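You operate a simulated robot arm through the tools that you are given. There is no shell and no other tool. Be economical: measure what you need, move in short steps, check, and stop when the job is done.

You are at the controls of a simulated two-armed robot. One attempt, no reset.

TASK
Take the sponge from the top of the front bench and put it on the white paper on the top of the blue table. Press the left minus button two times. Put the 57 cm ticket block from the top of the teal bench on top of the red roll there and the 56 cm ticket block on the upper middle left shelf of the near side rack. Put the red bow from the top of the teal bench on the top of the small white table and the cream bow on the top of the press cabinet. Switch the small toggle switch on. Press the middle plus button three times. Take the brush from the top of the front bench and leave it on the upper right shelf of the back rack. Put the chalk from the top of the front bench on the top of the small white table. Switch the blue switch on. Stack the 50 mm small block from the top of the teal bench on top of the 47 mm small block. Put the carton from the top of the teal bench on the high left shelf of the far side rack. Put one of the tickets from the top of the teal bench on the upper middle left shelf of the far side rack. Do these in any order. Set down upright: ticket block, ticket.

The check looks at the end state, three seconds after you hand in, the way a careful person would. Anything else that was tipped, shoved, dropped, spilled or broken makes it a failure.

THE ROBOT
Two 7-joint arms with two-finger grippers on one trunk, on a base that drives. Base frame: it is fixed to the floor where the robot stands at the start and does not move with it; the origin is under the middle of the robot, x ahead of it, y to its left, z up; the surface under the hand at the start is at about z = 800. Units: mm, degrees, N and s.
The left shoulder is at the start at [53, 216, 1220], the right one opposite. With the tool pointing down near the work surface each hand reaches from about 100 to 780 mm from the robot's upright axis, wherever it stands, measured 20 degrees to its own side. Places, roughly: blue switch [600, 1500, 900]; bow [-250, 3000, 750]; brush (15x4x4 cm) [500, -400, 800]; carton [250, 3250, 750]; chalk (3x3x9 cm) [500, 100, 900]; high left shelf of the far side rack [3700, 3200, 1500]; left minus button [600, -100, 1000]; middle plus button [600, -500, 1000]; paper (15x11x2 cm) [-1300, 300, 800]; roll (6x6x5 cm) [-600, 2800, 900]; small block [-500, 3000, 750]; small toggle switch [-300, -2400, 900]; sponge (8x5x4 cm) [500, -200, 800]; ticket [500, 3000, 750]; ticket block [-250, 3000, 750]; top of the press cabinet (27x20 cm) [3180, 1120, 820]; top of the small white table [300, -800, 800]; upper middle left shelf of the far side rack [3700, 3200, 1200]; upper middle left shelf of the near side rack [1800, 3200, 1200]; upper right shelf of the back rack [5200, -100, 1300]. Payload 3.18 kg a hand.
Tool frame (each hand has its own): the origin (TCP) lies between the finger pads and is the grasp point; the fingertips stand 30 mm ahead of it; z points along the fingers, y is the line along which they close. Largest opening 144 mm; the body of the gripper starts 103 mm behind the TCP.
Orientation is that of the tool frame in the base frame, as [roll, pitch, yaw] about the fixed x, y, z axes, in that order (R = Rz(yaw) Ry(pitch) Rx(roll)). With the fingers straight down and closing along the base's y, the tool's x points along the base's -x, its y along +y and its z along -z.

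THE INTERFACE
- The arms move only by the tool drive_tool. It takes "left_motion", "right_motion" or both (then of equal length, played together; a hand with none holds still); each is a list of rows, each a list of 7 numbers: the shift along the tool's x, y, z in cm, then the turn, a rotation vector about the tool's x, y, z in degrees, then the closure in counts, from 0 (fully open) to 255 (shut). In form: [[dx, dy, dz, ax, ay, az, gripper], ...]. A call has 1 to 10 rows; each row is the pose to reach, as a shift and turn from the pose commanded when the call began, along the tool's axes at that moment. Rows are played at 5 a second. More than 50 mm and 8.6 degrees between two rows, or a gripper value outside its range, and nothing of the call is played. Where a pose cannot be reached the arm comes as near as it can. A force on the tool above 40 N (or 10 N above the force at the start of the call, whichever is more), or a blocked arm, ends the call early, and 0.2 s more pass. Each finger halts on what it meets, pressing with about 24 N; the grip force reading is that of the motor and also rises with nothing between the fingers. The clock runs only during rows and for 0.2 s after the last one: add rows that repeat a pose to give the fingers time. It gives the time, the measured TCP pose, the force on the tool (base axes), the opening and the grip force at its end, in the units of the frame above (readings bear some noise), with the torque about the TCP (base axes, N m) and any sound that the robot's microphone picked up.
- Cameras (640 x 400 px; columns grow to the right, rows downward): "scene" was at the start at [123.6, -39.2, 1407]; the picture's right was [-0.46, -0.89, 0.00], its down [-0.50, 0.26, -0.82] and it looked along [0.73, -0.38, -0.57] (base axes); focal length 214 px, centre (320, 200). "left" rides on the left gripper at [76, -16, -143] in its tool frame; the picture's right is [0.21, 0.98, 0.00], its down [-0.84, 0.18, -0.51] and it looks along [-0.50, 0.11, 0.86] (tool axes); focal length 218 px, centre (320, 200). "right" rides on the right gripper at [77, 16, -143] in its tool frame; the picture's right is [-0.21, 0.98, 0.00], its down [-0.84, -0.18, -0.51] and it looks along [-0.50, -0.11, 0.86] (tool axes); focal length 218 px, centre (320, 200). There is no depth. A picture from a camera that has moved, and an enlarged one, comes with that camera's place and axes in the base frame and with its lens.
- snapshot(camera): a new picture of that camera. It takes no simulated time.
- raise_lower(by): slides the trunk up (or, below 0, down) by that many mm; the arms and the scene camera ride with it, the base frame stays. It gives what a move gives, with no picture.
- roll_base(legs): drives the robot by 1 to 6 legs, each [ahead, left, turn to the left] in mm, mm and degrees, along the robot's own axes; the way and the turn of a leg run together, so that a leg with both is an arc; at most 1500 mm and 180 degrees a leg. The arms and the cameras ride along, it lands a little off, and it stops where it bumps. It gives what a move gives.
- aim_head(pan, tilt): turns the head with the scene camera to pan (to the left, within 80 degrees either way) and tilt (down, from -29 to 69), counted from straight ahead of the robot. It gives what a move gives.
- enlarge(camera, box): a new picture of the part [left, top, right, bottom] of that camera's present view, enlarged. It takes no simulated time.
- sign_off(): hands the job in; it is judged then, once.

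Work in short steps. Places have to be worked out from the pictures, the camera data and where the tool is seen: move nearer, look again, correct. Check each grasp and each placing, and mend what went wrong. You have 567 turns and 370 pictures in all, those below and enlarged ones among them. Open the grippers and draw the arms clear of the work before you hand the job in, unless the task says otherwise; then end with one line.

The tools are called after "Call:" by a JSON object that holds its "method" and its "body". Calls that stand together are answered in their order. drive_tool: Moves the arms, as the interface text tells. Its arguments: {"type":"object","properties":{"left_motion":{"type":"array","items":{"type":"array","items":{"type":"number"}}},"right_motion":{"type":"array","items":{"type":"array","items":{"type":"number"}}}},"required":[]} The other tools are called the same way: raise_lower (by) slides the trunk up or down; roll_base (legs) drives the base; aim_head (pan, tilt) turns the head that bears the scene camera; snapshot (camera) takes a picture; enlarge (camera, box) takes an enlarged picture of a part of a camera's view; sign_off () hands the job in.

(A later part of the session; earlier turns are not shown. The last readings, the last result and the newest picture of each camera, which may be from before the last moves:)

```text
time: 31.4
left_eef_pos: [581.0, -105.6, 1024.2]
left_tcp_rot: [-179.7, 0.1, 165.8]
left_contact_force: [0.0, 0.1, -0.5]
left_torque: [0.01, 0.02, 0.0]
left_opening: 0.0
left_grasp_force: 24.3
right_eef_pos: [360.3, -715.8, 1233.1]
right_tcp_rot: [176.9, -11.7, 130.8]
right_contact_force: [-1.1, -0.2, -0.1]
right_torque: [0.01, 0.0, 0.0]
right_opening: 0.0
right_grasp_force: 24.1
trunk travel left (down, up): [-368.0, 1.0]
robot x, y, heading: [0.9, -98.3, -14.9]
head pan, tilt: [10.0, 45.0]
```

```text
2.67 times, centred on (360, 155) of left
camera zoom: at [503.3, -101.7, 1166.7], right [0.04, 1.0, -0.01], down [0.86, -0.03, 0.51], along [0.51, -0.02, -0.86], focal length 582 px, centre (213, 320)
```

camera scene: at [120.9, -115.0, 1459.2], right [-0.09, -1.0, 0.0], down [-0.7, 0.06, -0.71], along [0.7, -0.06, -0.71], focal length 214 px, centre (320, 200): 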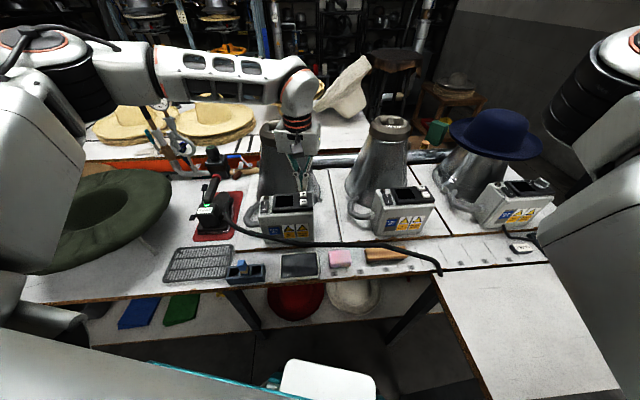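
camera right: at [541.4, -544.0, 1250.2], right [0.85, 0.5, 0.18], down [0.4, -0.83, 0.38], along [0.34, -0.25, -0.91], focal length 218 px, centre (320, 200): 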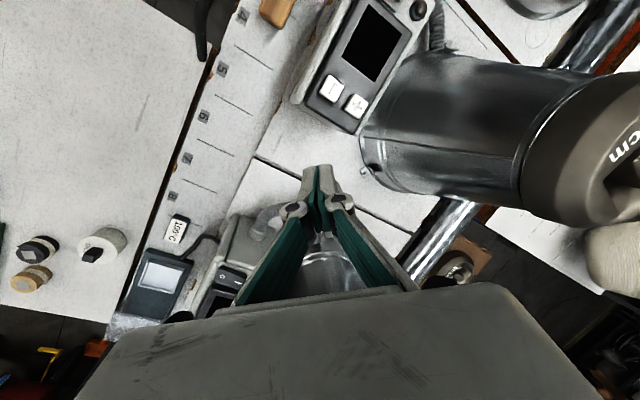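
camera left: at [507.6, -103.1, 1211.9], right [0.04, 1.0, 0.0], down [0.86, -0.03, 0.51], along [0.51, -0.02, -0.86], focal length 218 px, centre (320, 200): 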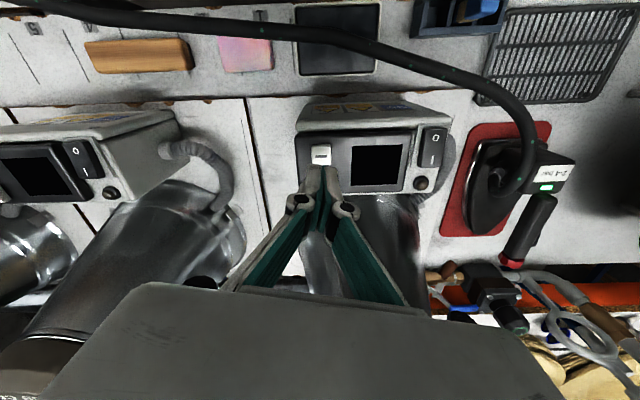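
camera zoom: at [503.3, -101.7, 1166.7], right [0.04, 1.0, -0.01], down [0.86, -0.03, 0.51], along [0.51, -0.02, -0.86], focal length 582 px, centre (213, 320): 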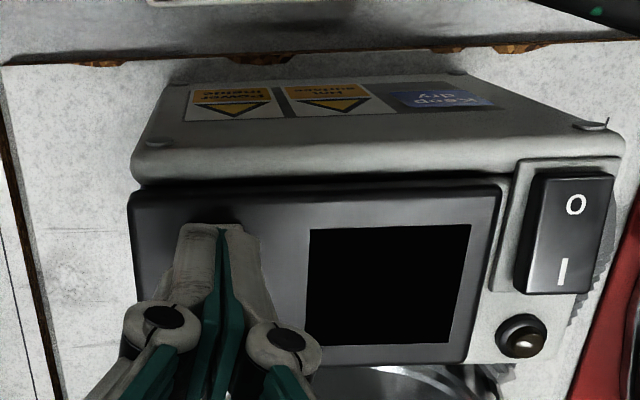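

No contact yet with the tip at about 994. I continue down in small steps.

Call:
{"method": "drive_tool", "body": {"left_motion": [[0, 0, 0.3, 0, 0, 0, 255], [0, 0, 0.6, 0, 0, 0, 255], [0, 0, 0.9, 0, 0, 0, 255], [0, 0, 1.2, 0, 0, 0, 255]]}}

```text
time: 32.4
left_eef_pos: [582.9, -104.9, 1013.5]
left_tcp_rot: [-179.7, 0.3, 165.8]
left_contact_force: [1.2, 2.2, 8.6]
left_torque: [0.05, -0.09, 0.02]
left_opening: 6.0
left_grasp_force: 30.6
right_eef_pos: [359.5, -715.9, 1232.7]
right_tcp_rot: [176.9, -11.7, 130.9]
right_contact_force: [-0.1, -0.3, -0.1]
right_torque: [0.0, 0.01, -0.03]
right_opening: 0.0
right_grasp_force: 23.6
trunk travel left (down, up): [-368.0, 1.0]
robot x, y, heading: [-1.9, -95.3, -14.6]
head pan, tilt: [10.0, 45.0]
heard: click
```

A click at 8.6 N: one press counted. I lift 15 mm and press once more.

Call:
{"method": "drive_tool", "body": {"left_motion": [[0, 0, -0.8, 0, 0, 0, 255], [0, 0, -1.8, 0, 0, 0, 255], [0, 0, -1.8, 0, 0, 0, 255]]}}

Call:
{"method": "drive_tool", "body": {"left_motion": [[0, 0, 0.9, 0, 0, 0, 255], [0, 0, 1.4, 0, 0, 0, 255], [0, 0, 1.8, 0, 0, 0, 255], [0, 0, 1.8, 0, 0, 0, 255]]}}

```text
time: 33.2
left_eef_pos: [580.9, -105.9, 1030.8]
left_tcp_rot: [-179.8, 0.1, 165.8]
left_contact_force: [-0.2, 0.2, -0.4]
left_torque: [0.0, 0.02, -0.02]
left_opening: 0.0
left_grasp_force: 30.6
right_eef_pos: [359.0, -716.3, 1232.4]
right_tcp_rot: [176.9, -11.7, 130.8]
right_contact_force: [1.1, -0.3, -1.1]
right_torque: [-0.01, -0.01, 0.03]
right_opening: 0.2
right_grasp_force: 24.5
trunk travel left (down, up): [-368.0, 1.0]
robot x, y, heading: [-1.7, -96.4, -15.0]
head pan, tilt: [10.0, 45.0]
```

```text
time: 34.2
left_eef_pos: [581.3, -105.2, 1013.0]
left_tcp_rot: [-179.7, 0.3, 165.8]
left_contact_force: [-0.1, 1.6, 7.9]
left_torque: [0.01, 0.0, 0.01]
left_opening: 6.1
left_grasp_force: 30.8
right_eef_pos: [359.3, -715.1, 1232.1]
right_tcp_rot: [176.9, -11.6, 130.8]
right_contact_force: [1.1, -0.7, -0.6]
right_torque: [-0.02, 0.03, -0.01]
right_opening: 0.1
right_grasp_force: 23.8
trunk travel left (down, up): [-368.0, 1.0]
robot x, y, heading: [-3.1, -99.1, -14.7]
head pan, tilt: [10.0, 45.0]
heard: click
```

Two clicks in total: left minus is done. I lift and pull the left hand back, then turn right 35° to reach the middle plus.

Call:
{"method": "drive_tool", "body": {"left_motion": [[0, 0, -3, 0, 0, 0, 255], [0, 0, -7, 0, 0, 0, 255], [3, 0, -11, 0, 0, 0, 255], [7, 0, -14, 0, 0, 0, 255], [11, 0, -17, 0, 0, 0, 255], [15, 0, -18, 0, 0, 0, 255]]}}

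Call:
{"method": "roll_base", "body": {"legs": [[0, 0, -35]]}}

Call:
{"method": "snapshot", "body": {"camera": "left"}}

Call:
{"method": "snapshot", "body": {"camera": "scene"}}

```text
time: 35.6
left_eef_pos: [435.1, -67.1, 1193.2]
left_tcp_rot: [-179.7, 0.3, 165.8]
left_contact_force: [-0.6, 0.0, -0.2]
left_torque: [-0.01, -0.01, 0.01]
left_opening: 0.0
left_grasp_force: 31.0
right_eef_pos: [360.0, -714.8, 1233.3]
right_tcp_rot: [176.9, -11.7, 130.8]
right_contact_force: [0.0, 0.1, -0.8]
right_torque: [0.01, -0.04, 0.01]
right_opening: 0.0
right_grasp_force: 23.9
trunk travel left (down, up): [-368.0, 1.0]
robot x, y, heading: [-2.0, -98.4, -15.0]
head pan, tilt: [10.0, 45.0]
```

```text
time: 37.6
left_eef_pos: [377.9, -322.0, 1193.3]
left_tcp_rot: [-179.7, 0.1, 131.1]
left_contact_force: [-0.3, -0.6, -0.9]
left_torque: [0.02, 0.03, 0.01]
left_opening: 0.0
left_grasp_force: 30.9
right_eef_pos: [-54.9, -812.1, 1233.6]
right_tcp_rot: [176.8, -11.8, 96.3]
right_contact_force: [-0.4, -0.1, 0.7]
right_torque: [0.0, 0.0, 0.0]
right_opening: 0.0
right_grasp_force: 23.5
trunk travel left (down, up): [-368.0, 1.0]
robot x, y, heading: [0.1, -100.4, -49.3]
head pan, tilt: [10.0, 45.0]
```

```text
334 pictures are left
camera left: at [313.5, -274.8, 1335.7], right [0.6, 0.8, 0.0], down [0.69, -0.51, 0.51], along [0.41, -0.31, -0.86], focal length 218 px, centre (320, 200)
```

left: 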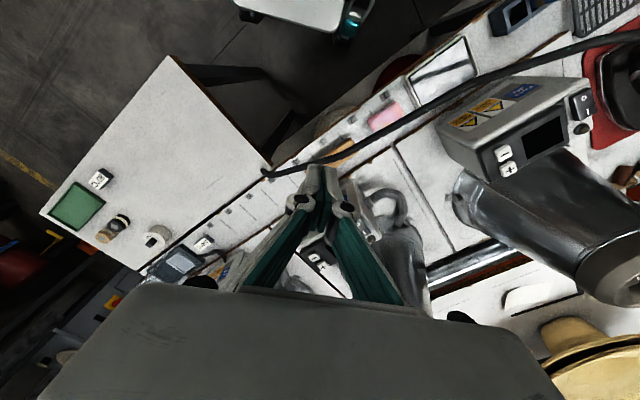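

```text
333 pictures are left
camera scene: at [89.4, -180.4, 1459.2], right [-0.64, -0.77, 0.0], down [-0.55, 0.45, -0.71], along [0.55, -0.45, -0.71], focal length 214 px, centre (320, 200)
```

scene: 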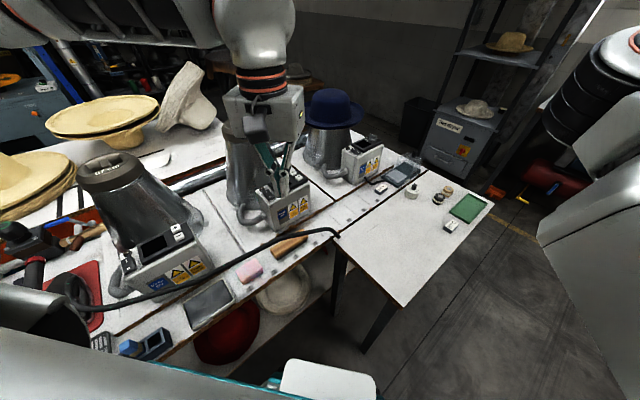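

The view is good. I move the left hand to hover over the middle plus, with a modest yaw correction for stand clearance.

Call:
{"method": "drive_tool", "body": {"left_motion": [[-4.1, 0.9, 0.5, 0, 0, -2.9, 255], [-8.2, 1.8, 1, 0, 0, -5.8, 255], [-12.3, 2.7, 2, 0, 0, -8.7, 255], [-16.4, 3.6, 4, 0, 0, -11.6, 255], [-20.5, 4.5, 6, 0, 0, -14.5, 255], [-24.6, 5.4, 8, 0, 0, -17.4, 255], [-28.9, 6.4, 10, 0, 0, -20, 255], [-28.9, 6.4, 12, 0, 0, -20, 255], [-28.9, 6.4, 12, 0, 0, -20, 255]]}}

Call:
{"method": "snapshot", "body": {"camera": "left"}}

Call:
{"method": "enlarge", "body": {"camera": "scene", "box": [160, 60, 400, 210]}}

```text
time: 39.6
left_eef_pos: [616.3, -499.6, 1073.5]
left_tcp_rot: [-179.7, 0.0, 151.3]
left_contact_force: [-0.5, 0.5, 0.4]
left_torque: [0.03, 0.0, 0.0]
left_opening: 0.0
left_grasp_force: 30.8
right_eef_pos: [-54.3, -811.6, 1232.9]
right_tcp_rot: [176.8, -11.7, 96.2]
right_contact_force: [-0.1, -0.5, 0.0]
right_torque: [0.01, 0.0, 0.01]
right_opening: 0.1
right_grasp_force: 24.3
trunk travel left (down, up): [-368.0, 1.0]
robot x, y, heading: [-3.2, -95.2, -49.3]
head pan, tilt: [10.0, 45.0]
```

```text
332 pictures are left
camera left: at [541.0, -476.0, 1216.9], right [0.29, 0.96, 0.0], down [0.83, -0.25, 0.51], along [0.48, -0.15, -0.86], focal length 218 px, centre (320, 200)
```

left: 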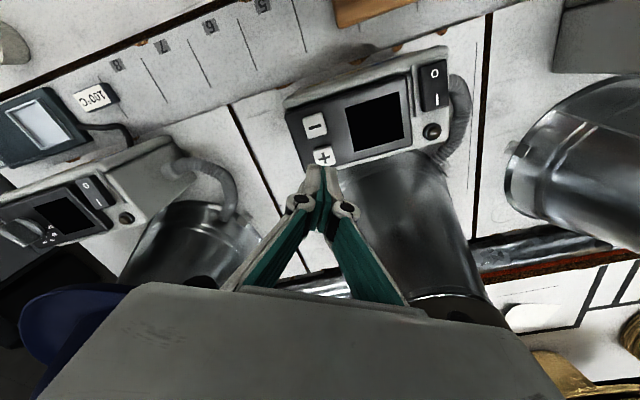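

```text
2.67 times, centred on (280, 135) of scene
camera zoom: at [89.5, -180.9, 1459.2], right [-0.64, -0.77, 0.0], down [-0.55, 0.45, -0.71], along [0.55, -0.45, -0.71], focal length 572 px, centre (427, 373)
```

zoom: 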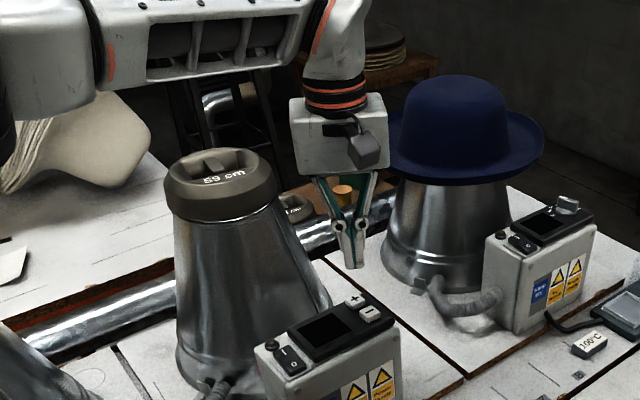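

The plus is at (618, -496), a few mm off. I correct and press the first time.

Call:
{"method": "drive_tool", "body": {"left_motion": [[0, 0.4, 2.5, 0, 0, 0, 255], [0, 0.4, 4, 0, 0, 0, 255], [0, 0.4, 4.8, 0, 0, 0, 255], [0, 0.4, 5.3, 0, 0, 0, 255], [0, 0.4, 5.7, 0, 0, 0, 255], [0, 0.4, 6.1, 0, 0, 0, 255]]}}

```text
time: 41.0
left_eef_pos: [617.7, -495.7, 1015.0]
left_tcp_rot: [-179.8, 0.1, 151.3]
left_contact_force: [2.3, -0.4, 3.4]
left_torque: [-0.02, -0.01, 0.01]
left_opening: 5.9
left_grasp_force: 30.7
right_eef_pos: [-54.7, -811.4, 1232.3]
right_tcp_rot: [176.9, -11.6, 96.1]
right_contact_force: [-0.1, 0.1, 0.2]
right_torque: [0.03, -0.02, 0.0]
right_opening: 0.0
right_grasp_force: 24.3
trunk travel left (down, up): [-368.0, 1.0]
robot x, y, heading: [0.8, -98.2, -49.5]
head pan, tilt: [10.0, 45.0]
heard: click
```

Click 1. I lift and press twice more, checking each one.

Call:
{"method": "drive_tool", "body": {"left_motion": [[0, 0, -0.8, 0, 0, 0, 255], [0, 0, -1.8, 0, 0, 0, 255], [0, 0, -1.8, 0, 0, 0, 255]]}}

Call:
{"method": "drive_tool", "body": {"left_motion": [[0, 0, 0.9, 0, 0, 0, 255], [0, 0, 1.4, 0, 0, 0, 255], [0, 0, 1.8, 0, 0, 0, 255], [0, 0, 1.9, 0, 0, 0, 255]]}}

Call:
{"method": "drive_tool", "body": {"left_motion": [[0, 0, -0.8, 0, 0, 0, 255], [0, 0, -1.8, 0, 0, 0, 255], [0, 0, -1.8, 0, 0, 0, 255]]}}

```text
time: 41.8
left_eef_pos: [617.4, -494.3, 1030.8]
left_tcp_rot: [-179.8, 0.0, 151.2]
left_contact_force: [-0.7, 0.1, 0.0]
left_torque: [0.02, 0.03, 0.0]
left_opening: 0.1
left_grasp_force: 30.1
right_eef_pos: [-55.4, -812.2, 1232.2]
right_tcp_rot: [176.9, -11.7, 96.1]
right_contact_force: [-0.4, -0.3, -0.6]
right_torque: [0.03, 0.03, 0.02]
right_opening: 0.1
right_grasp_force: 24.3
trunk travel left (down, up): [-368.0, 1.0]
robot x, y, heading: [1.1, -101.7, -49.5]
head pan, tilt: [10.0, 45.0]
```

```text
time: 42.8
left_eef_pos: [616.7, -495.6, 1013.3]
left_tcp_rot: [-179.7, 0.1, 151.3]
left_contact_force: [1.3, 3.6, 9.9]
left_torque: [0.1, -0.05, 0.0]
left_opening: 6.0
left_grasp_force: 31.1
right_eef_pos: [-55.0, -811.1, 1233.5]
right_tcp_rot: [176.8, -11.8, 96.1]
right_contact_force: [-0.1, -0.7, 0.3]
right_torque: [-0.04, -0.03, -0.01]
right_opening: 0.0
right_grasp_force: 23.9
trunk travel left (down, up): [-368.0, 1.0]
robot x, y, heading: [-2.8, -102.8, -49.3]
head pan, tilt: [10.0, 45.0]
heard: click
```

```text
time: 43.6
left_eef_pos: [616.3, -495.5, 1030.0]
left_tcp_rot: [-179.8, -0.1, 151.2]
left_contact_force: [-0.5, -0.3, 0.3]
left_torque: [0.0, 0.01, -0.01]
left_opening: 0.0
left_grasp_force: 30.7
right_eef_pos: [-55.0, -811.0, 1231.5]
right_tcp_rot: [177.1, -11.7, 96.1]
right_contact_force: [-0.4, -0.5, -0.1]
right_torque: [0.01, -0.01, 0.03]
right_opening: 0.0
right_grasp_force: 23.7
trunk travel left (down, up): [-368.0, 1.0]
robot x, y, heading: [-1.0, -96.9, -49.7]
head pan, tilt: [10.0, 45.0]
```

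Two so far; now the third press, then lift clear.

Call:
{"method": "drive_tool", "body": {"left_motion": [[0, 0, 0.9, 0, 0, 0, 255], [0, 0, 1.4, 0, 0, 0, 255], [0, 0, 1.8, 0, 0, 0, 255], [0, 0, 1.9, 0, 0, 0, 255]]}}

Call:
{"method": "drive_tool", "body": {"left_motion": [[0, 0, -3, 0, 0, 0, 255], [0, 0, -7, 0, 0, 0, 255], [3, 0, -11, 0, 0, 0, 255], [7, 0, -14, 0, 0, 0, 180], [11, 0, -15, 0, 0, 0, 90], [15, 0, -15, 0, 0, 0, 0]]}}

Call:
{"method": "snapshot", "body": {"camera": "left"}}

```text
time: 44.6
left_eef_pos: [615.6, -494.4, 1012.3]
left_tcp_rot: [-179.6, 0.2, 151.3]
left_contact_force: [-0.2, 1.9, 11.4]
left_torque: [0.05, -0.02, 0.01]
left_opening: 6.1
left_grasp_force: 30.4
right_eef_pos: [-54.6, -811.6, 1232.8]
right_tcp_rot: [176.9, -11.6, 96.0]
right_contact_force: [-1.0, -0.3, -0.9]
right_torque: [-0.03, 0.0, 0.05]
right_opening: 0.0
right_grasp_force: 23.6
trunk travel left (down, up): [-368.0, 1.0]
robot x, y, heading: [-1.4, -100.8, -49.7]
head pan, tilt: [10.0, 45.0]
heard: click
```

```text
time: 46.0
left_eef_pos: [483.0, -421.5, 1161.7]
left_tcp_rot: [-179.7, 0.1, 151.1]
left_contact_force: [0.1, 0.5, 0.6]
left_torque: [-0.04, -0.01, 0.0]
left_opening: 144.0
left_grasp_force: 0.0
right_eef_pos: [-55.5, -810.9, 1232.4]
right_tcp_rot: [176.8, -11.6, 96.1]
right_contact_force: [-0.2, 0.2, -0.6]
right_torque: [0.0, -0.07, 0.03]
right_opening: 0.1
right_grasp_force: 24.1
trunk travel left (down, up): [-368.0, 1.0]
robot x, y, heading: [1.7, -98.2, -49.5]
head pan, tilt: [10.0, 45.0]
```

```text
330 pictures are left
camera left: at [408.6, -398.7, 1302.7], right [0.29, 0.96, -0.01], down [0.83, -0.24, 0.51], along [0.49, -0.15, -0.86], focal length 218 px, centre (320, 200)
```

left: 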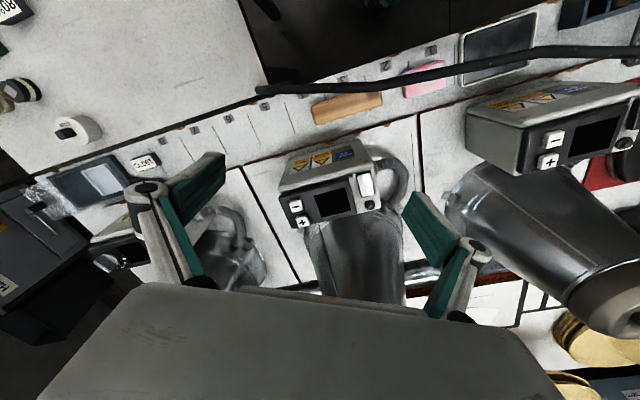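

All three clicks heard. Next the brush: its centre is near (482, -366) along y, and the hose passes at x≈437, z≈890. I turn the left hand's closing axis to x and hover above it to look closer.

Call:
{"method": "drive_tool", "body": {"left_motion": [[0.2, 0.7, 1.5, 0, 0, 8, 80], [0.4, 1.4, 3, 0, 0, 16, 156], [0.6, 2.1, 4.5, 0, 0, 24, 156], [0.8, 2.8, 6, 0, 0, 32, 156], [1, 3.5, 7.5, 0, 0, 40, 156], [1.2, 4.2, 9, 0, 0, 48, 156], [1.3, 5, 10.5, 0, 0, 56, 156], [1.4, 6, 12, 0, 0, 64, 156], [1.4, 6, 12, 0, 0, 64, 156]]}}

Call:
{"method": "snapshot", "body": {"camera": "left"}}

Call:
{"method": "snapshot", "body": {"camera": "scene"}}

```text
time: 48.0
left_eef_pos: [493.8, -379.9, 1071.1]
left_tcp_rot: [-179.7, 0.2, 103.2]
left_contact_force: [0.4, -0.4, -0.1]
left_torque: [-0.02, 0.01, 0.01]
left_opening: 56.1
left_grasp_force: 0.0
left hand out of reach, approached as far as the arm can: row 7, 8, 9
right_eef_pos: [-53.7, -811.9, 1232.4]
right_tcp_rot: [177.0, -11.7, 96.1]
right_contact_force: [0.6, -0.1, -0.3]
right_torque: [0.0, -0.01, 0.02]
right_opening: 0.1
right_grasp_force: 24.2
trunk travel left (down, up): [-368.0, 1.0]
robot x, y, heading: [-2.4, -102.5, -49.3]
head pan, tilt: [10.0, 45.0]
```

```text
329 pictures are left
camera left: at [460.9, -308.0, 1212.8], right [0.9, 0.43, 0.0], down [0.37, -0.78, 0.51], along [0.21, -0.46, -0.86], focal length 218 px, centre (320, 200)
```

left: 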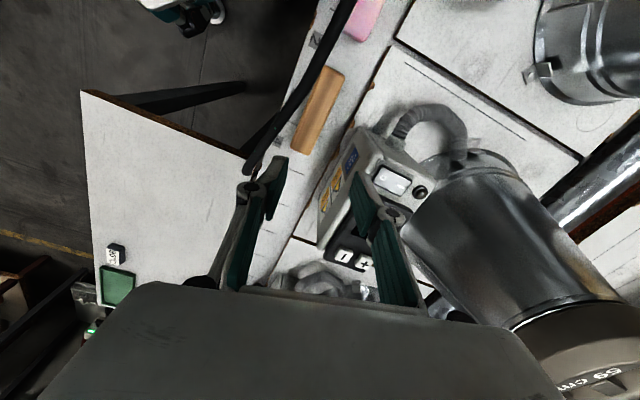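

```text
328 pictures are left
camera scene: at [89.6, -180.3, 1459.2], right [-0.64, -0.77, 0.0], down [-0.55, 0.45, -0.71], along [0.55, -0.45, -0.71], focal length 214 px, centre (320, 200)
```

scene: 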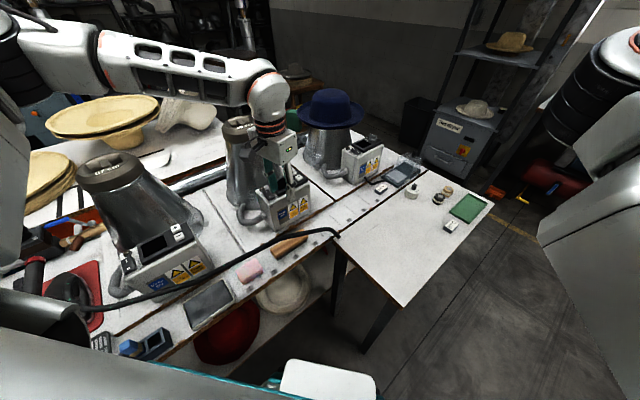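

The wrist yaw limit is on this side, so I rotate the other way to yaw ≈ 265° in two calls.

Call:
{"method": "drive_tool", "body": {"left_motion": [[0, 0, -0.5, 0, 0, -8.1, 156], [0, 0, -1, 0, 0, -16.2, 156], [0, 0, -1.5, 0, 0, -24.3, 156], [0, 0, -2, 0, 0, -32.4, 156], [0, 0, -2, 0, 0, -40.5, 156], [0, 0, -2, 0, 0, -48.6, 156], [0, 0, -2, 0, 0, -56.7, 156], [0, 0, -2, 0, 0, -64.8, 156], [0, 0, -2, 0, 0, -72.9, 156], [0, 0, -2, 0, 0, -81, 156]]}}

Call:
{"method": "drive_tool", "body": {"left_motion": [[0, 0, 0, 0, 0, -8.1, 156], [0, 0, 0, 0, 0, -16.2, 156], [0, 0, 0, 0, 0, -24.3, 156], [0, 0, 0, 0, 0, -32.4, 156], [0, 0, 0, 0, 0, -40.5, 156], [0, 0, 0, 0, 0, -48.6, 156], [0, 0, 0, 0, 0, -56.7, 156], [0, 0, 0, 0, 0, -64.8, 156], [0, 0, 0, 0, 0, -72.9, 156], [0, 0, 0, 0, 0, -81, 156]]}}

Call:
{"method": "snapshot", "body": {"camera": "left"}}

```text
time: 50.2
left_eef_pos: [494.4, -378.4, 1092.1]
left_tcp_rot: [-179.8, -0.2, -175.5]
left_contact_force: [0.7, 0.8, -0.4]
left_torque: [-0.01, 0.02, -0.01]
left_opening: 55.8
left_grasp_force: 0.0
right_eef_pos: [-54.4, -811.7, 1232.0]
right_tcp_rot: [176.9, -11.8, 96.1]
right_contact_force: [0.8, 0.5, 0.1]
right_torque: [-0.02, -0.01, 0.0]
right_opening: 0.1
right_grasp_force: 23.5
trunk travel left (down, up): [-368.0, 1.0]
robot x, y, heading: [0.2, -97.4, -49.8]
head pan, tilt: [10.0, 45.0]
```

```text
time: 52.4
left_eef_pos: [494.6, -379.1, 1092.3]
left_tcp_rot: [179.9, -0.4, -94.7]
left_contact_force: [0.5, 0.1, 0.1]
left_torque: [0.01, -0.01, -0.01]
left_opening: 56.1
left_grasp_force: 0.1
right_eef_pos: [-55.1, -811.0, 1231.8]
right_tcp_rot: [176.8, -11.6, 96.1]
right_contact_force: [-1.2, -0.2, 0.5]
right_torque: [0.05, 0.03, -0.02]
right_opening: 0.0
right_grasp_force: 24.2
trunk travel left (down, up): [-368.0, 1.0]
robot x, y, heading: [0.1, -98.3, -49.5]
head pan, tilt: [10.0, 45.0]
```

```text
327 pictures are left
camera left: at [505.3, -455.7, 1234.9], right [-0.99, -0.13, 0.0], down [-0.11, 0.86, 0.5], along [-0.07, 0.5, -0.86], focal length 218 px, centre (320, 200)
```

left: 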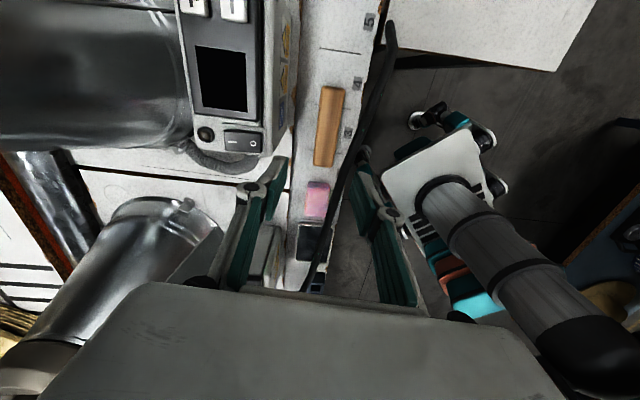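

The yaw works. I tilt 15° (leaning away from the hose) and come to about 120 mm above the brush along the tool axis.

Call:
{"method": "drive_tool", "body": {"left_motion": [[-0.3, -0.3, 3.3, -4, 0, 0, 156], [-0.5, -0.7, 6.7, -8, 0, 0, 156], [-0.8, -1, 10, -12, 0, 0, 156], [-1, -1.3, 13.4, -15, 0, 0, 156], [-1, -1.3, 13.4, -15, 0, 0, 156]]}}

Call:
{"method": "snapshot", "body": {"camera": "left"}}

Call:
{"method": "enlarge", "body": {"camera": "scene", "box": [180, 120, 380, 300]}}

```text
time: 53.6
left_eef_pos: [506.5, -371.2, 960.3]
left_tcp_rot: [165.1, -0.5, -94.9]
left_contact_force: [-10.1, -0.2, 13.1]
left_torque: [-0.05, -0.7, -0.06]
left_opening: 47.6
left_grasp_force: 0.0
right_eef_pos: [-56.6, -811.0, 1232.4]
right_tcp_rot: [176.9, -11.6, 96.1]
right_contact_force: [0.1, 0.1, 0.1]
right_torque: [0.02, 0.03, 0.0]
right_opening: 0.0
right_grasp_force: 24.0
trunk travel left (down, up): [-368.0, 1.0]
robot x, y, heading: [-1.9, -100.9, -49.8]
head pan, tilt: [10.0, 45.0]
```

```text
326 pictures are left
camera left: at [552.4, -451.2, 1093.4], right [-0.96, -0.12, 0.26], down [0.03, 0.85, 0.53], along [-0.28, 0.52, -0.81], focal length 218 px, centre (320, 200)
```

left: 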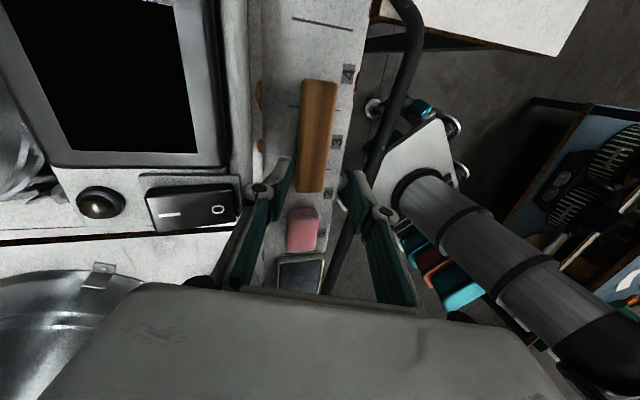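

```text
2.22 times, centred on (280, 210) of scene
camera zoom: at [87.6, -179.8, 1459.5], right [-0.64, -0.77, 0.0], down [-0.54, 0.45, -0.71], along [0.55, -0.45, -0.71], focal length 477 px, centre (409, 178)
```

zoom: 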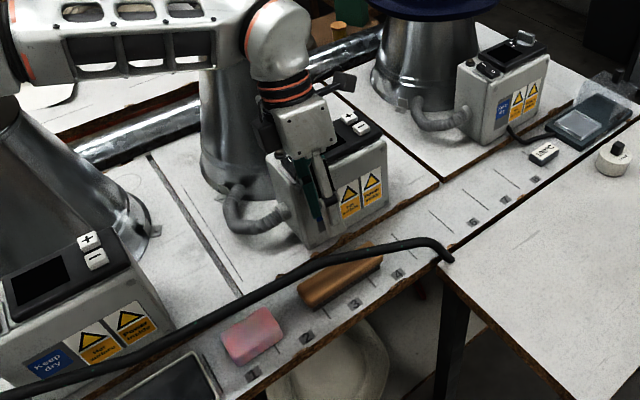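

The far finger is touching the middle device (13 N), so leaning that way won't work. I back straight out along the tool axis and check the box wasn't moved.

Call:
{"method": "drive_tool", "body": {"left_motion": [[0, 0.5, -2, 0, 0, 0, 156], [0, 1, -5, 0, 0, 0, 156], [0, 1, -9, 5, 0, 0, 156], [0, 1, -13, 10, 0, 0, 200], [0, 1, -16, 15, 0, 0, 255]]}}

Call:
{"method": "snapshot", "body": {"camera": "left"}}

Call:
{"method": "enlarge", "body": {"camera": "scene", "box": [180, 120, 380, 300]}}

```text
time: 54.8
left_eef_pos: [539.9, -370.6, 1116.3]
left_tcp_rot: [180.0, -0.2, -94.8]
left_contact_force: [0.0, -1.0, 0.0]
left_torque: [-0.01, -0.03, 0.02]
left_opening: 0.0
left_grasp_force: 24.3
right_eef_pos: [-56.5, -811.1, 1232.1]
right_tcp_rot: [176.9, -11.6, 96.1]
right_contact_force: [-0.4, 0.2, -0.1]
right_torque: [0.01, -0.05, -0.02]
right_opening: 0.0
right_grasp_force: 24.0
trunk travel left (down, up): [-368.0, 1.0]
robot x, y, heading: [-4.1, -99.0, -49.3]
head pan, tilt: [10.0, 45.0]
```

```text
324 pictures are left
camera left: at [549.2, -449.4, 1259.2], right [-0.99, -0.13, 0.0], down [-0.11, 0.86, 0.5], along [-0.06, 0.5, -0.86], focal length 218 px, centre (320, 200)
```

left: 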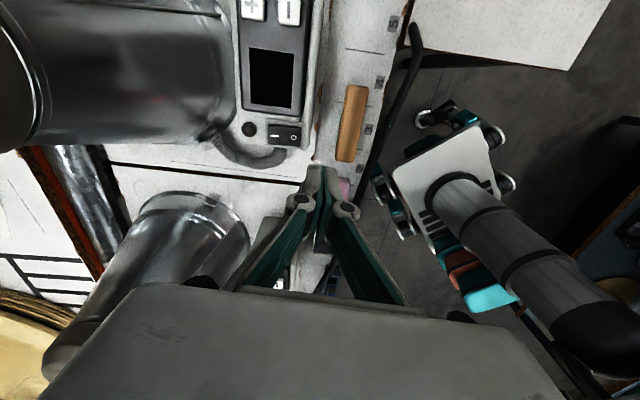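

```text
2.22 times, centred on (280, 210) of scene
camera zoom: at [88.8, -180.1, 1459.3], right [-0.64, -0.77, 0.0], down [-0.55, 0.45, -0.71], along [0.55, -0.45, -0.71], focal length 477 px, centre (409, 178)
```

zoom: 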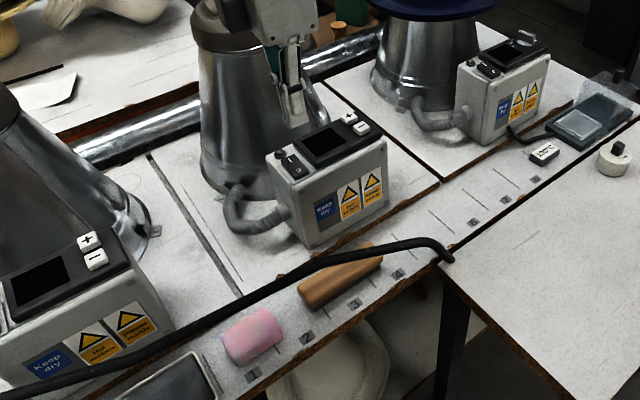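

The box looks unmoved. I inspect the rocker switch on the middle device to be sure it wasn't flipped.

Call:
{"method": "enlarge", "body": {"camera": "left", "box": [220, 80, 340, 180]}}

Call:
{"method": "enlarge", "body": {"camera": "scene", "box": [80, 140, 400, 320]}}

```text
4.00 times, centred on (280, 130) of left
camera zoom: at [549.2, -449.4, 1259.2], right [-0.99, -0.13, 0.0], down [-0.11, 0.86, 0.5], along [-0.06, 0.5, -0.86], focal length 873 px, centre (480, 480)
```

zoom: 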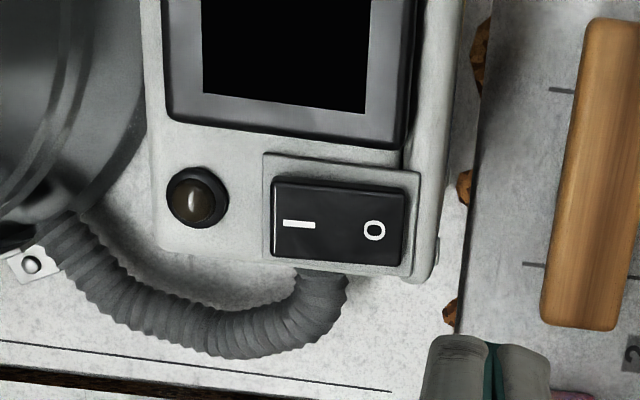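

```text
2.00 times, centred on (240, 230) of scene
camera zoom: at [88.8, -180.1, 1459.3], right [-0.64, -0.77, 0.0], down [-0.55, 0.45, -0.71], along [0.55, -0.45, -0.71], focal length 429 px, centre (480, 140)
```

zoom: 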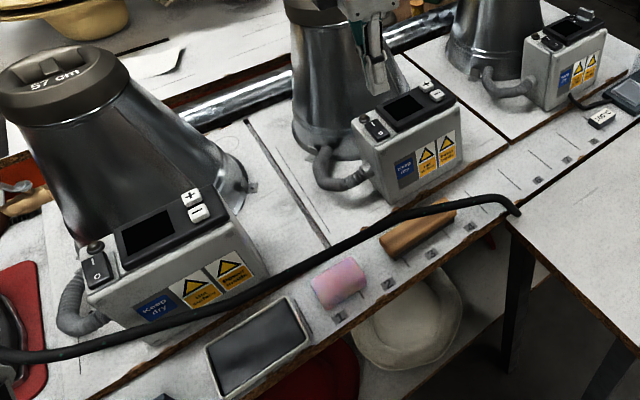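

Nothing was heard at the contact. To verify the rocker, I return to the earlier viewpoint (483, -421, 1161, yaw 151) for a like-for-like comparison; that yaw also suits the next push.

Call:
{"method": "drive_tool", "body": {"left_motion": [[0.5, 0.6, -0.5, 0, 0, 8.1, 255], [1, 1.2, -1, 0, 0, 16.2, 255], [1.5, 1.8, -1.5, 0, 0, 24.3, 255], [2, 2.4, -2, 0, 0, 32.4, 255], [2.5, 3, -2.5, 0, 0, 40.5, 255], [3, 3.6, -3, 0, 0, 48.6, 255], [3.5, 4.2, -3.5, 0, 0, 56.7, 255], [4, 4.8, -4, 0, 0, 64.8, 255], [4.5, 5.1, -4.3, 0, 0, 72.9, 255], [5.5, 5.2, -4.5, 0, 0, 81, 255]]}}

Call:
{"method": "drive_tool", "body": {"left_motion": [[0, 0, 0, 0, 0, 8.2, 255], [0, 0, 0, 0, 0, 16.4, 255], [0, 0, 0, 0, 0, 24.6, 255], [0, 0, 0, 0, 0, 33, 255], [0, 0, 0, 0, 0, 33, 255]]}}

Call:
{"method": "snapshot", "body": {"camera": "left"}}

```text
time: 57.0
left_eef_pos: [484.1, -423.7, 1161.4]
left_tcp_rot: [-179.8, -0.1, -176.0]
left_contact_force: [-0.9, 0.1, -0.4]
left_torque: [0.02, 0.04, 0.02]
left_opening: 0.3
left_grasp_force: 24.1
right_eef_pos: [-55.8, -812.0, 1231.5]
right_tcp_rot: [176.9, -11.7, 96.1]
right_contact_force: [0.2, -0.1, -1.1]
right_torque: [-0.01, -0.02, 0.01]
right_opening: 0.0
right_grasp_force: 23.9
trunk travel left (down, up): [-368.0, 1.0]
robot x, y, heading: [-1.6, -99.9, -49.6]
head pan, tilt: [10.0, 45.0]
```

```text
time: 58.2
left_eef_pos: [484.1, -421.7, 1159.7]
left_tcp_rot: [-179.7, 0.0, 151.1]
left_contact_force: [0.1, 0.1, 0.0]
left_torque: [-0.03, 0.01, -0.01]
left_opening: 0.1
left_grasp_force: 23.4
right_eef_pos: [-55.1, -811.9, 1231.9]
right_tcp_rot: [176.9, -11.7, 96.1]
right_contact_force: [-0.2, -0.1, 0.2]
right_torque: [0.04, -0.01, -0.03]
right_opening: 0.0
right_grasp_force: 23.9
trunk travel left (down, up): [-368.0, 1.0]
robot x, y, heading: [2.6, -97.6, -49.4]
head pan, tilt: [10.0, 45.0]
```

```text
320 pictures are left
camera left: at [408.9, -399.2, 1303.1], right [0.29, 0.96, -0.01], down [0.83, -0.25, 0.51], along [0.48, -0.15, -0.86], focal length 218 px, centre (320, 200)
```

left: 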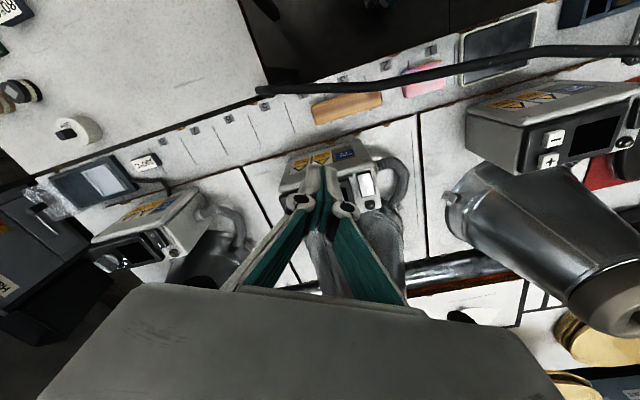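

The rocker shows the same glint as before, so it's unchanged. New brush plan: push its +y end gently along −y, out from beside the hose, using closed fingers. I hover first at (489, -272, 960).

Call:
{"method": "drive_tool", "body": {"left_motion": [[1.1, 2.2, 3.3, 0, 0, -5, 255], [2.3, 4.5, 6.6, 0, 0, -10, 255], [3.4, 6.7, 10, 0, 0, -15, 255], [4.5, 8.9, 13.3, 0, 0, -20, 255], [5.7, 11.2, 16.6, 0, 0, -25, 255], [6.8, 13.4, 20, 0, 0, -29, 255], [6.8, 13.4, 20, 0, 0, -29, 255]]}}

Call:
{"method": "snapshot", "body": {"camera": "left"}}

Call:
{"method": "enlarge", "body": {"camera": "scene", "box": [180, 140, 380, 320]}}

```text
time: 59.8
left_eef_pos: [485.5, -273.4, 958.7]
left_tcp_rot: [-179.8, -0.1, -179.8]
left_contact_force: [-0.7, -0.3, -0.2]
left_torque: [0.03, 0.0, 0.02]
left_opening: 0.0
left_grasp_force: 23.8
right_eef_pos: [-55.7, -811.4, 1232.6]
right_tcp_rot: [176.9, -11.7, 96.1]
right_contact_force: [-0.2, -1.7, 0.8]
right_torque: [0.0, -0.05, 0.0]
right_opening: 0.0
right_grasp_force: 24.3
trunk travel left (down, up): [-368.0, 1.0]
robot x, y, heading: [2.0, -104.9, -49.3]
head pan, tilt: [10.0, 45.0]
```

```text
319 pictures are left
camera left: at [410.5, -290.1, 1101.3], right [-0.21, 0.98, 0.0], down [0.84, 0.19, 0.51], along [0.49, 0.1, -0.86], focal length 218 px, centre (320, 200)
```

left: 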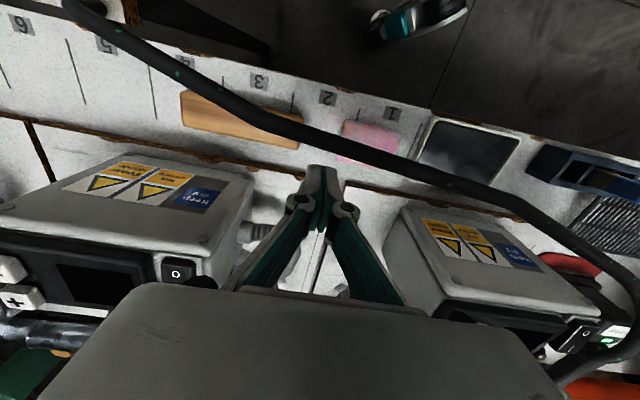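

```text
2.22 times, centred on (280, 230) of scene
camera zoom: at [89.2, -180.9, 1459.2], right [-0.64, -0.77, 0.0], down [-0.55, 0.45, -0.71], along [0.55, -0.45, -0.71], focal length 477 px, centre (409, 133)
```

zoom: 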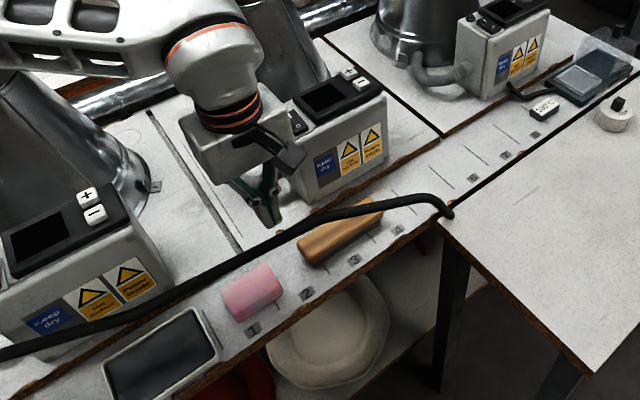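

The hose is at (464, -270) with about 10 mm radius, so I use x≈493 to clear it. I descend behind the brush's +y end, with the tip at about z 812.

Call:
{"method": "drive_tool", "body": {"left_motion": [[-0.8, -0.4, 0, 0, 0, 0, 255], [-0.8, -0.4, 3, 0, 0, 0, 255], [-0.8, -0.4, 6, 0, 0, 0, 255], [-0.8, -0.4, 9, 0, 0, 0, 255], [-0.8, -0.4, 11.7, 0, 0, 0, 255], [-0.8, -0.4, 11.7, 0, 0, 0, 255]]}}

Call:
{"method": "snapshot", "body": {"camera": "left"}}

Call:
{"method": "enlarge", "body": {"camera": "scene", "box": [180, 140, 380, 320]}}

```text
time: 61.2
left_eef_pos: [494.8, -278.1, 844.0]
left_tcp_rot: [-179.7, -0.1, -179.8]
left_contact_force: [-0.5, -0.2, -0.2]
left_torque: [-0.03, 0.0, 0.0]
left_opening: 0.3
left_grasp_force: 24.6
right_eef_pos: [-55.2, -811.5, 1230.9]
right_tcp_rot: [177.1, -11.7, 96.2]
right_contact_force: [-0.1, -0.1, 0.3]
right_torque: [-0.01, -0.01, 0.01]
right_opening: 0.0
right_grasp_force: 24.2
trunk travel left (down, up): [-368.0, 1.0]
robot x, y, heading: [-4.2, -99.1, -49.6]
head pan, tilt: [10.0, 45.0]
```

```text
317 pictures are left
camera left: at [418.6, -293.5, 986.2], right [-0.21, 0.98, 0.0], down [0.84, 0.19, 0.51], along [0.49, 0.1, -0.86], focal length 218 px, centre (320, 200)
```

left: 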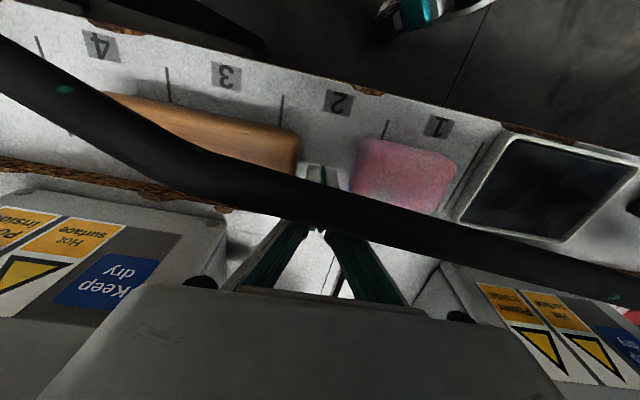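

```text
2.22 times, centred on (280, 230) of scene
camera zoom: at [89.4, -180.2, 1459.2], right [-0.64, -0.77, 0.0], down [-0.55, 0.45, -0.71], along [0.55, -0.45, -0.71], focal length 477 px, centre (409, 133)
```

zoom: 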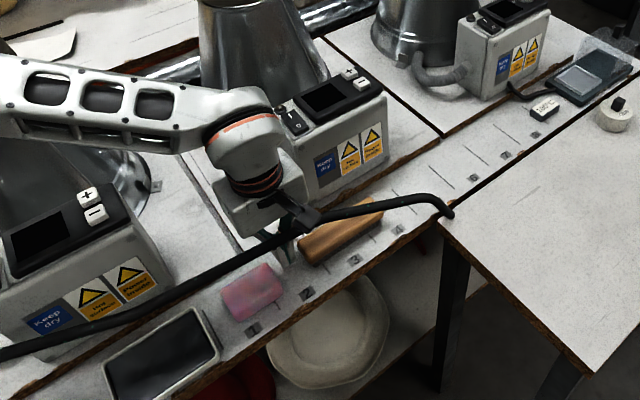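

Placement is good, with the finger between brush and sponge. I push the brush along −y about 150 mm.

Call:
{"method": "drive_tool", "body": {"left_motion": [[0.1, -1.5, 0, 0, 0, 0, 255], [0.2, -3, 0, 0, 0, 0, 255], [0.4, -4.5, 0, 0, 0, 0, 255], [0.5, -6, 0, 0, 0, 0, 255], [0.6, -7.5, 0, 0, 0, 0, 255], [0.8, -9, 0, 0, 0, 0, 255]]}}

Call:
{"method": "snapshot", "body": {"camera": "left"}}

Call:
{"method": "enlarge", "body": {"camera": "scene", "box": [180, 140, 380, 320]}}

```text
time: 62.6
left_eef_pos: [487.7, -368.7, 845.6]
left_tcp_rot: [-179.7, -0.1, -179.9]
left_contact_force: [-1.0, 0.0, -0.3]
left_torque: [-0.01, -0.01, 0.01]
left_opening: 0.0
left_grasp_force: 24.2
right_eef_pos: [-54.2, -811.6, 1232.6]
right_tcp_rot: [176.9, -11.7, 96.1]
right_contact_force: [0.3, -0.5, 0.3]
right_torque: [-0.01, 0.0, 0.01]
right_opening: 0.0
right_grasp_force: 24.2
trunk travel left (down, up): [-368.0, 1.0]
robot x, y, heading: [2.7, -104.1, -49.5]
head pan, tilt: [10.0, 45.0]
```

```text
315 pictures are left
camera left: at [411.4, -384.5, 987.4], right [-0.21, 0.98, 0.0], down [0.84, 0.19, 0.51], along [0.49, 0.1, -0.86], focal length 218 px, centre (320, 200)
```

left: 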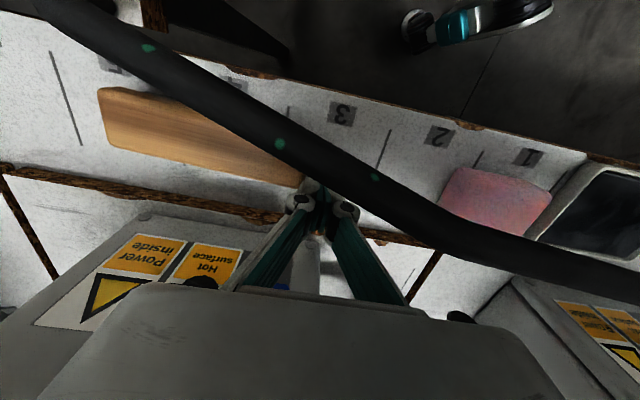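

```text
2.22 times, centred on (280, 230) of scene
camera zoom: at [89.4, -180.7, 1459.2], right [-0.64, -0.77, 0.0], down [-0.55, 0.45, -0.71], along [0.55, -0.45, -0.71], focal length 477 px, centre (409, 133)
```

zoom: 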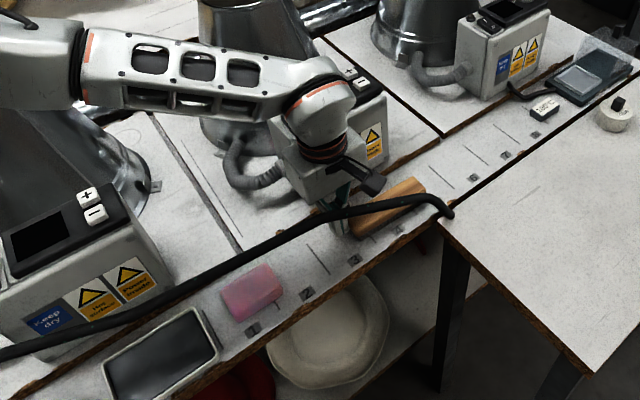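

The brush slides well. I continue another 65 mm, easing the finger toward −x to stay on the end's centre.

Call:
{"method": "drive_tool", "body": {"left_motion": [[0.3, -1.3, 0, 0, 0, 0, 255], [0.6, -2.6, 0, 0, 0, 0, 255], [0.9, -3.9, 0, 0, 0, 0, 255], [1.2, -5.2, 0, 0, 0, 0, 255], [1.4, -6.5, 0, 0, 0, 0, 255], [1.4, -8, 0, 0, 0, 0, 255]]}}

Call:
{"method": "snapshot", "body": {"camera": "left"}}

Call:
{"method": "enlarge", "body": {"camera": "scene", "box": [180, 140, 380, 320]}}

```text
time: 64.0
left_eef_pos: [473.5, -448.6, 844.1]
left_tcp_rot: [-179.7, 0.0, -179.8]
left_contact_force: [-0.3, 4.1, 11.8]
left_torque: [-0.12, 0.02, 0.01]
left_opening: 0.1
left_grasp_force: 24.7
right_eef_pos: [-56.5, -812.3, 1232.7]
right_tcp_rot: [176.9, -11.7, 96.1]
right_contact_force: [-0.6, -0.2, 0.2]
right_torque: [0.02, 0.0, -0.02]
right_opening: 0.0
right_grasp_force: 23.5
trunk travel left (down, up): [-368.0, 1.0]
robot x, y, heading: [0.0, -101.0, -49.6]
head pan, tilt: [10.0, 45.0]
```

```text
313 pictures are left
camera left: at [396.9, -464.4, 986.6], right [-0.21, 0.98, -0.01], down [0.84, 0.19, 0.51], along [0.49, 0.1, -0.86], focal length 218 px, centre (320, 200)
```

left: 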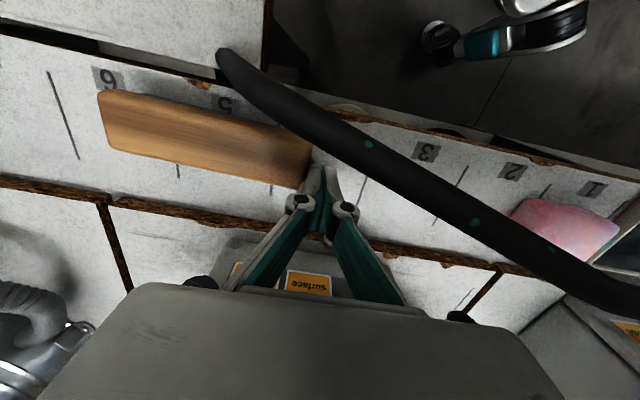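

```text
2.22 times, centred on (280, 230) of scene
camera zoom: at [88.6, -179.7, 1459.4], right [-0.64, -0.77, 0.0], down [-0.55, 0.45, -0.71], along [0.55, -0.45, -0.71], focal length 477 px, centre (409, 133)
```

zoom: 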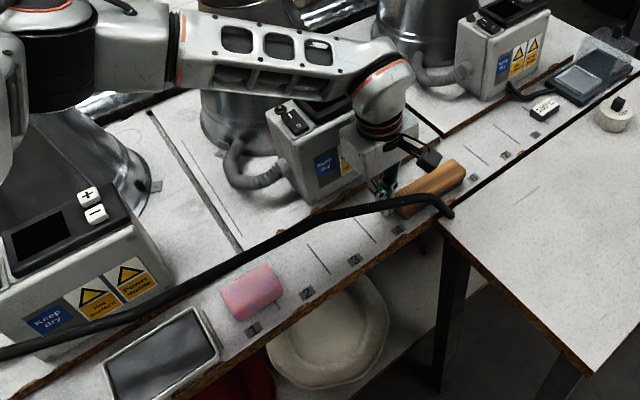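

The brush now spans y −461 to −615 near x≈463, clear of the hose. I lift, rotate yaw to about 265° and hover over it.

Call:
{"method": "drive_tool", "body": {"left_motion": [[0, 0.3, -1, 0, 0, 0, 255], [0, 0.3, -5, 0, 0, 0, 255], [0, 0, -10, 0, 0, 0, 220], [0, 0, -15, 0, 0, -8, 150], [0, -2, -18, 0, 0, -16, 100], [0, -5, -18, 0, 0, -24, 100], [0, -8, -18, 0, 0, -32, 100], [0.5, -11, -18, 0, 0, -40, 100], [1, -11.5, -18, 0, 0, -48, 100], [1, -11.5, -18, 0, 0, -56, 100]]}}

Call:
{"method": "drive_tool", "body": {"left_motion": [[0, 0, 0, 0, 0, -8, 100], [0, 0, 0, 0, 0, -16, 100], [0, 0, 0, 0, 0, -24, 100], [0, 0, 0, 0, 0, -30, 100], [0, 0, 0, 0, 0, -30, 100]]}}

Call:
{"method": "snapshot", "body": {"camera": "left"}}

```text
time: 66.2
left_eef_pos: [466.0, -562.3, 1024.0]
left_tcp_rot: [180.0, -0.3, -123.6]
left_contact_force: [-0.6, 0.7, 0.1]
left_torque: [0.0, 0.02, -0.02]
left_opening: 87.7
left_grasp_force: 0.1
right_eef_pos: [-55.9, -812.1, 1232.8]
right_tcp_rot: [177.0, -11.6, 96.1]
right_contact_force: [-0.6, -0.6, 0.5]
right_torque: [0.01, 0.01, -0.01]
right_opening: 0.0
right_grasp_force: 24.6
trunk travel left (down, up): [-368.0, 1.0]
robot x, y, heading: [1.3, -97.3, -49.5]
head pan, tilt: [10.0, 45.0]
```

```text
time: 67.4
left_eef_pos: [465.5, -561.8, 1023.3]
left_tcp_rot: [179.9, -0.3, -93.7]
left_contact_force: [0.1, -1.2, -0.2]
left_torque: [0.02, -0.01, -0.01]
left_opening: 87.7
left_grasp_force: 0.2
right_eef_pos: [-54.9, -811.8, 1230.9]
right_tcp_rot: [176.9, -11.8, 96.1]
right_contact_force: [-0.2, 0.2, -0.1]
right_torque: [-0.02, 0.0, -0.05]
right_opening: 0.0
right_grasp_force: 24.4
trunk travel left (down, up): [-368.0, 1.0]
robot x, y, heading: [-1.0, -99.0, -49.4]
head pan, tilt: [10.0, 45.0]
```

```text
311 pictures are left
camera left: at [476.9, -638.4, 1167.0], right [-0.99, -0.14, 0.0], down [-0.12, 0.85, 0.5], along [-0.08, 0.5, -0.86], focal length 218 px, centre (320, 200)
```

left: 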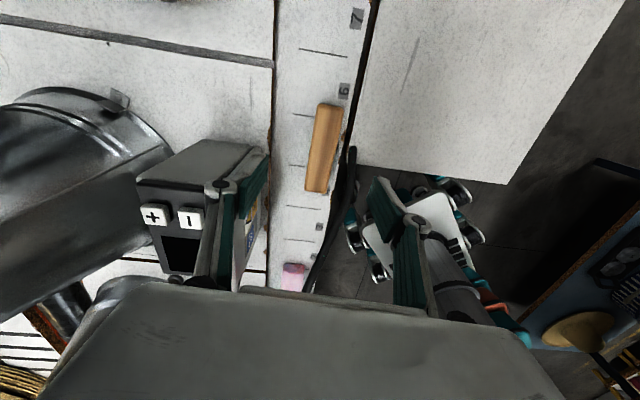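

The brush centre is near (458, -541), nearly along y. I descend to grasp it around y −555.

Call:
{"method": "drive_tool", "body": {"left_motion": [[-0.3, 0.3, 4, 0, 0, 0, 142], [-0.6, 0.6, 8, 0, 0, 0, 142], [-0.7, 0.7, 12, 0, 0, 0, 142], [-0.7, 0.7, 15, 0, 0, 0, 142], [-0.7, 0.7, 17, 0, 0, 0, 142], [-0.7, 0.7, 18.6, 0, 0, 0, 142]]}}

Call:
{"method": "snapshot", "body": {"camera": "left"}}

Call:
{"method": "enlarge", "body": {"camera": "scene", "box": [240, 120, 440, 280]}}

```text
time: 68.8
left_eef_pos: [458.8, -555.8, 837.3]
left_tcp_rot: [179.9, -0.2, -93.8]
left_contact_force: [-0.1, 0.2, -0.4]
left_torque: [0.0, 0.04, -0.02]
left_opening: 63.8
left_grasp_force: 0.0
right_eef_pos: [-54.7, -812.2, 1232.1]
right_tcp_rot: [177.0, -11.6, 96.1]
right_contact_force: [0.1, 0.2, -0.5]
right_torque: [0.0, -0.02, -0.02]
right_opening: 0.0
right_grasp_force: 24.3
trunk travel left (down, up): [-368.0, 1.0]
robot x, y, heading: [-1.8, -100.8, -49.6]
head pan, tilt: [10.0, 45.0]
```

```text
310 pictures are left
camera left: at [469.4, -632.4, 980.5], right [-0.99, -0.14, 0.0], down [-0.12, 0.85, 0.5], along [-0.07, 0.5, -0.86], focal length 218 px, centre (320, 200)
```

left: 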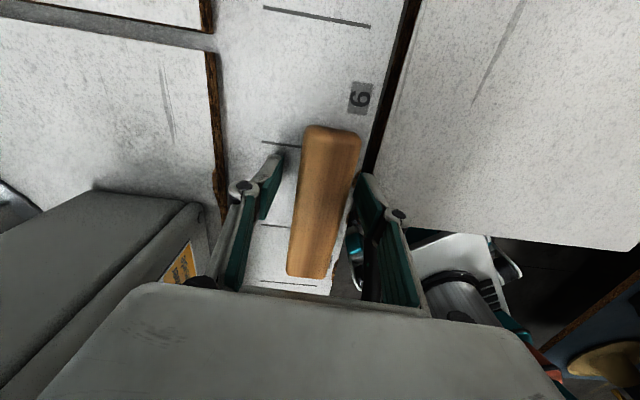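

```text
2.50 times, centred on (340, 200) of scene
camera zoom: at [89.7, -180.4, 1459.2], right [-0.64, -0.77, 0.0], down [-0.55, 0.45, -0.71], along [0.55, -0.45, -0.71], focal length 536 px, centre (270, 200)
```

zoom: 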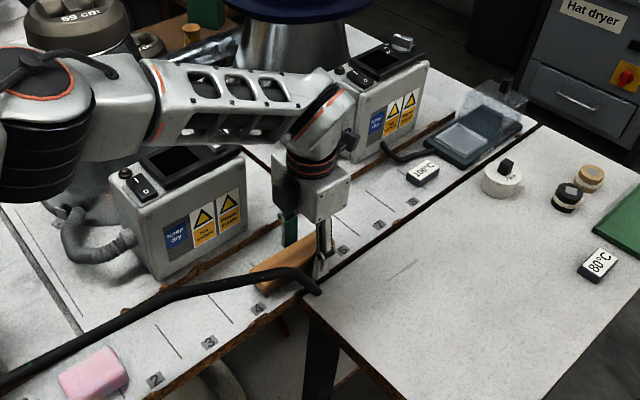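

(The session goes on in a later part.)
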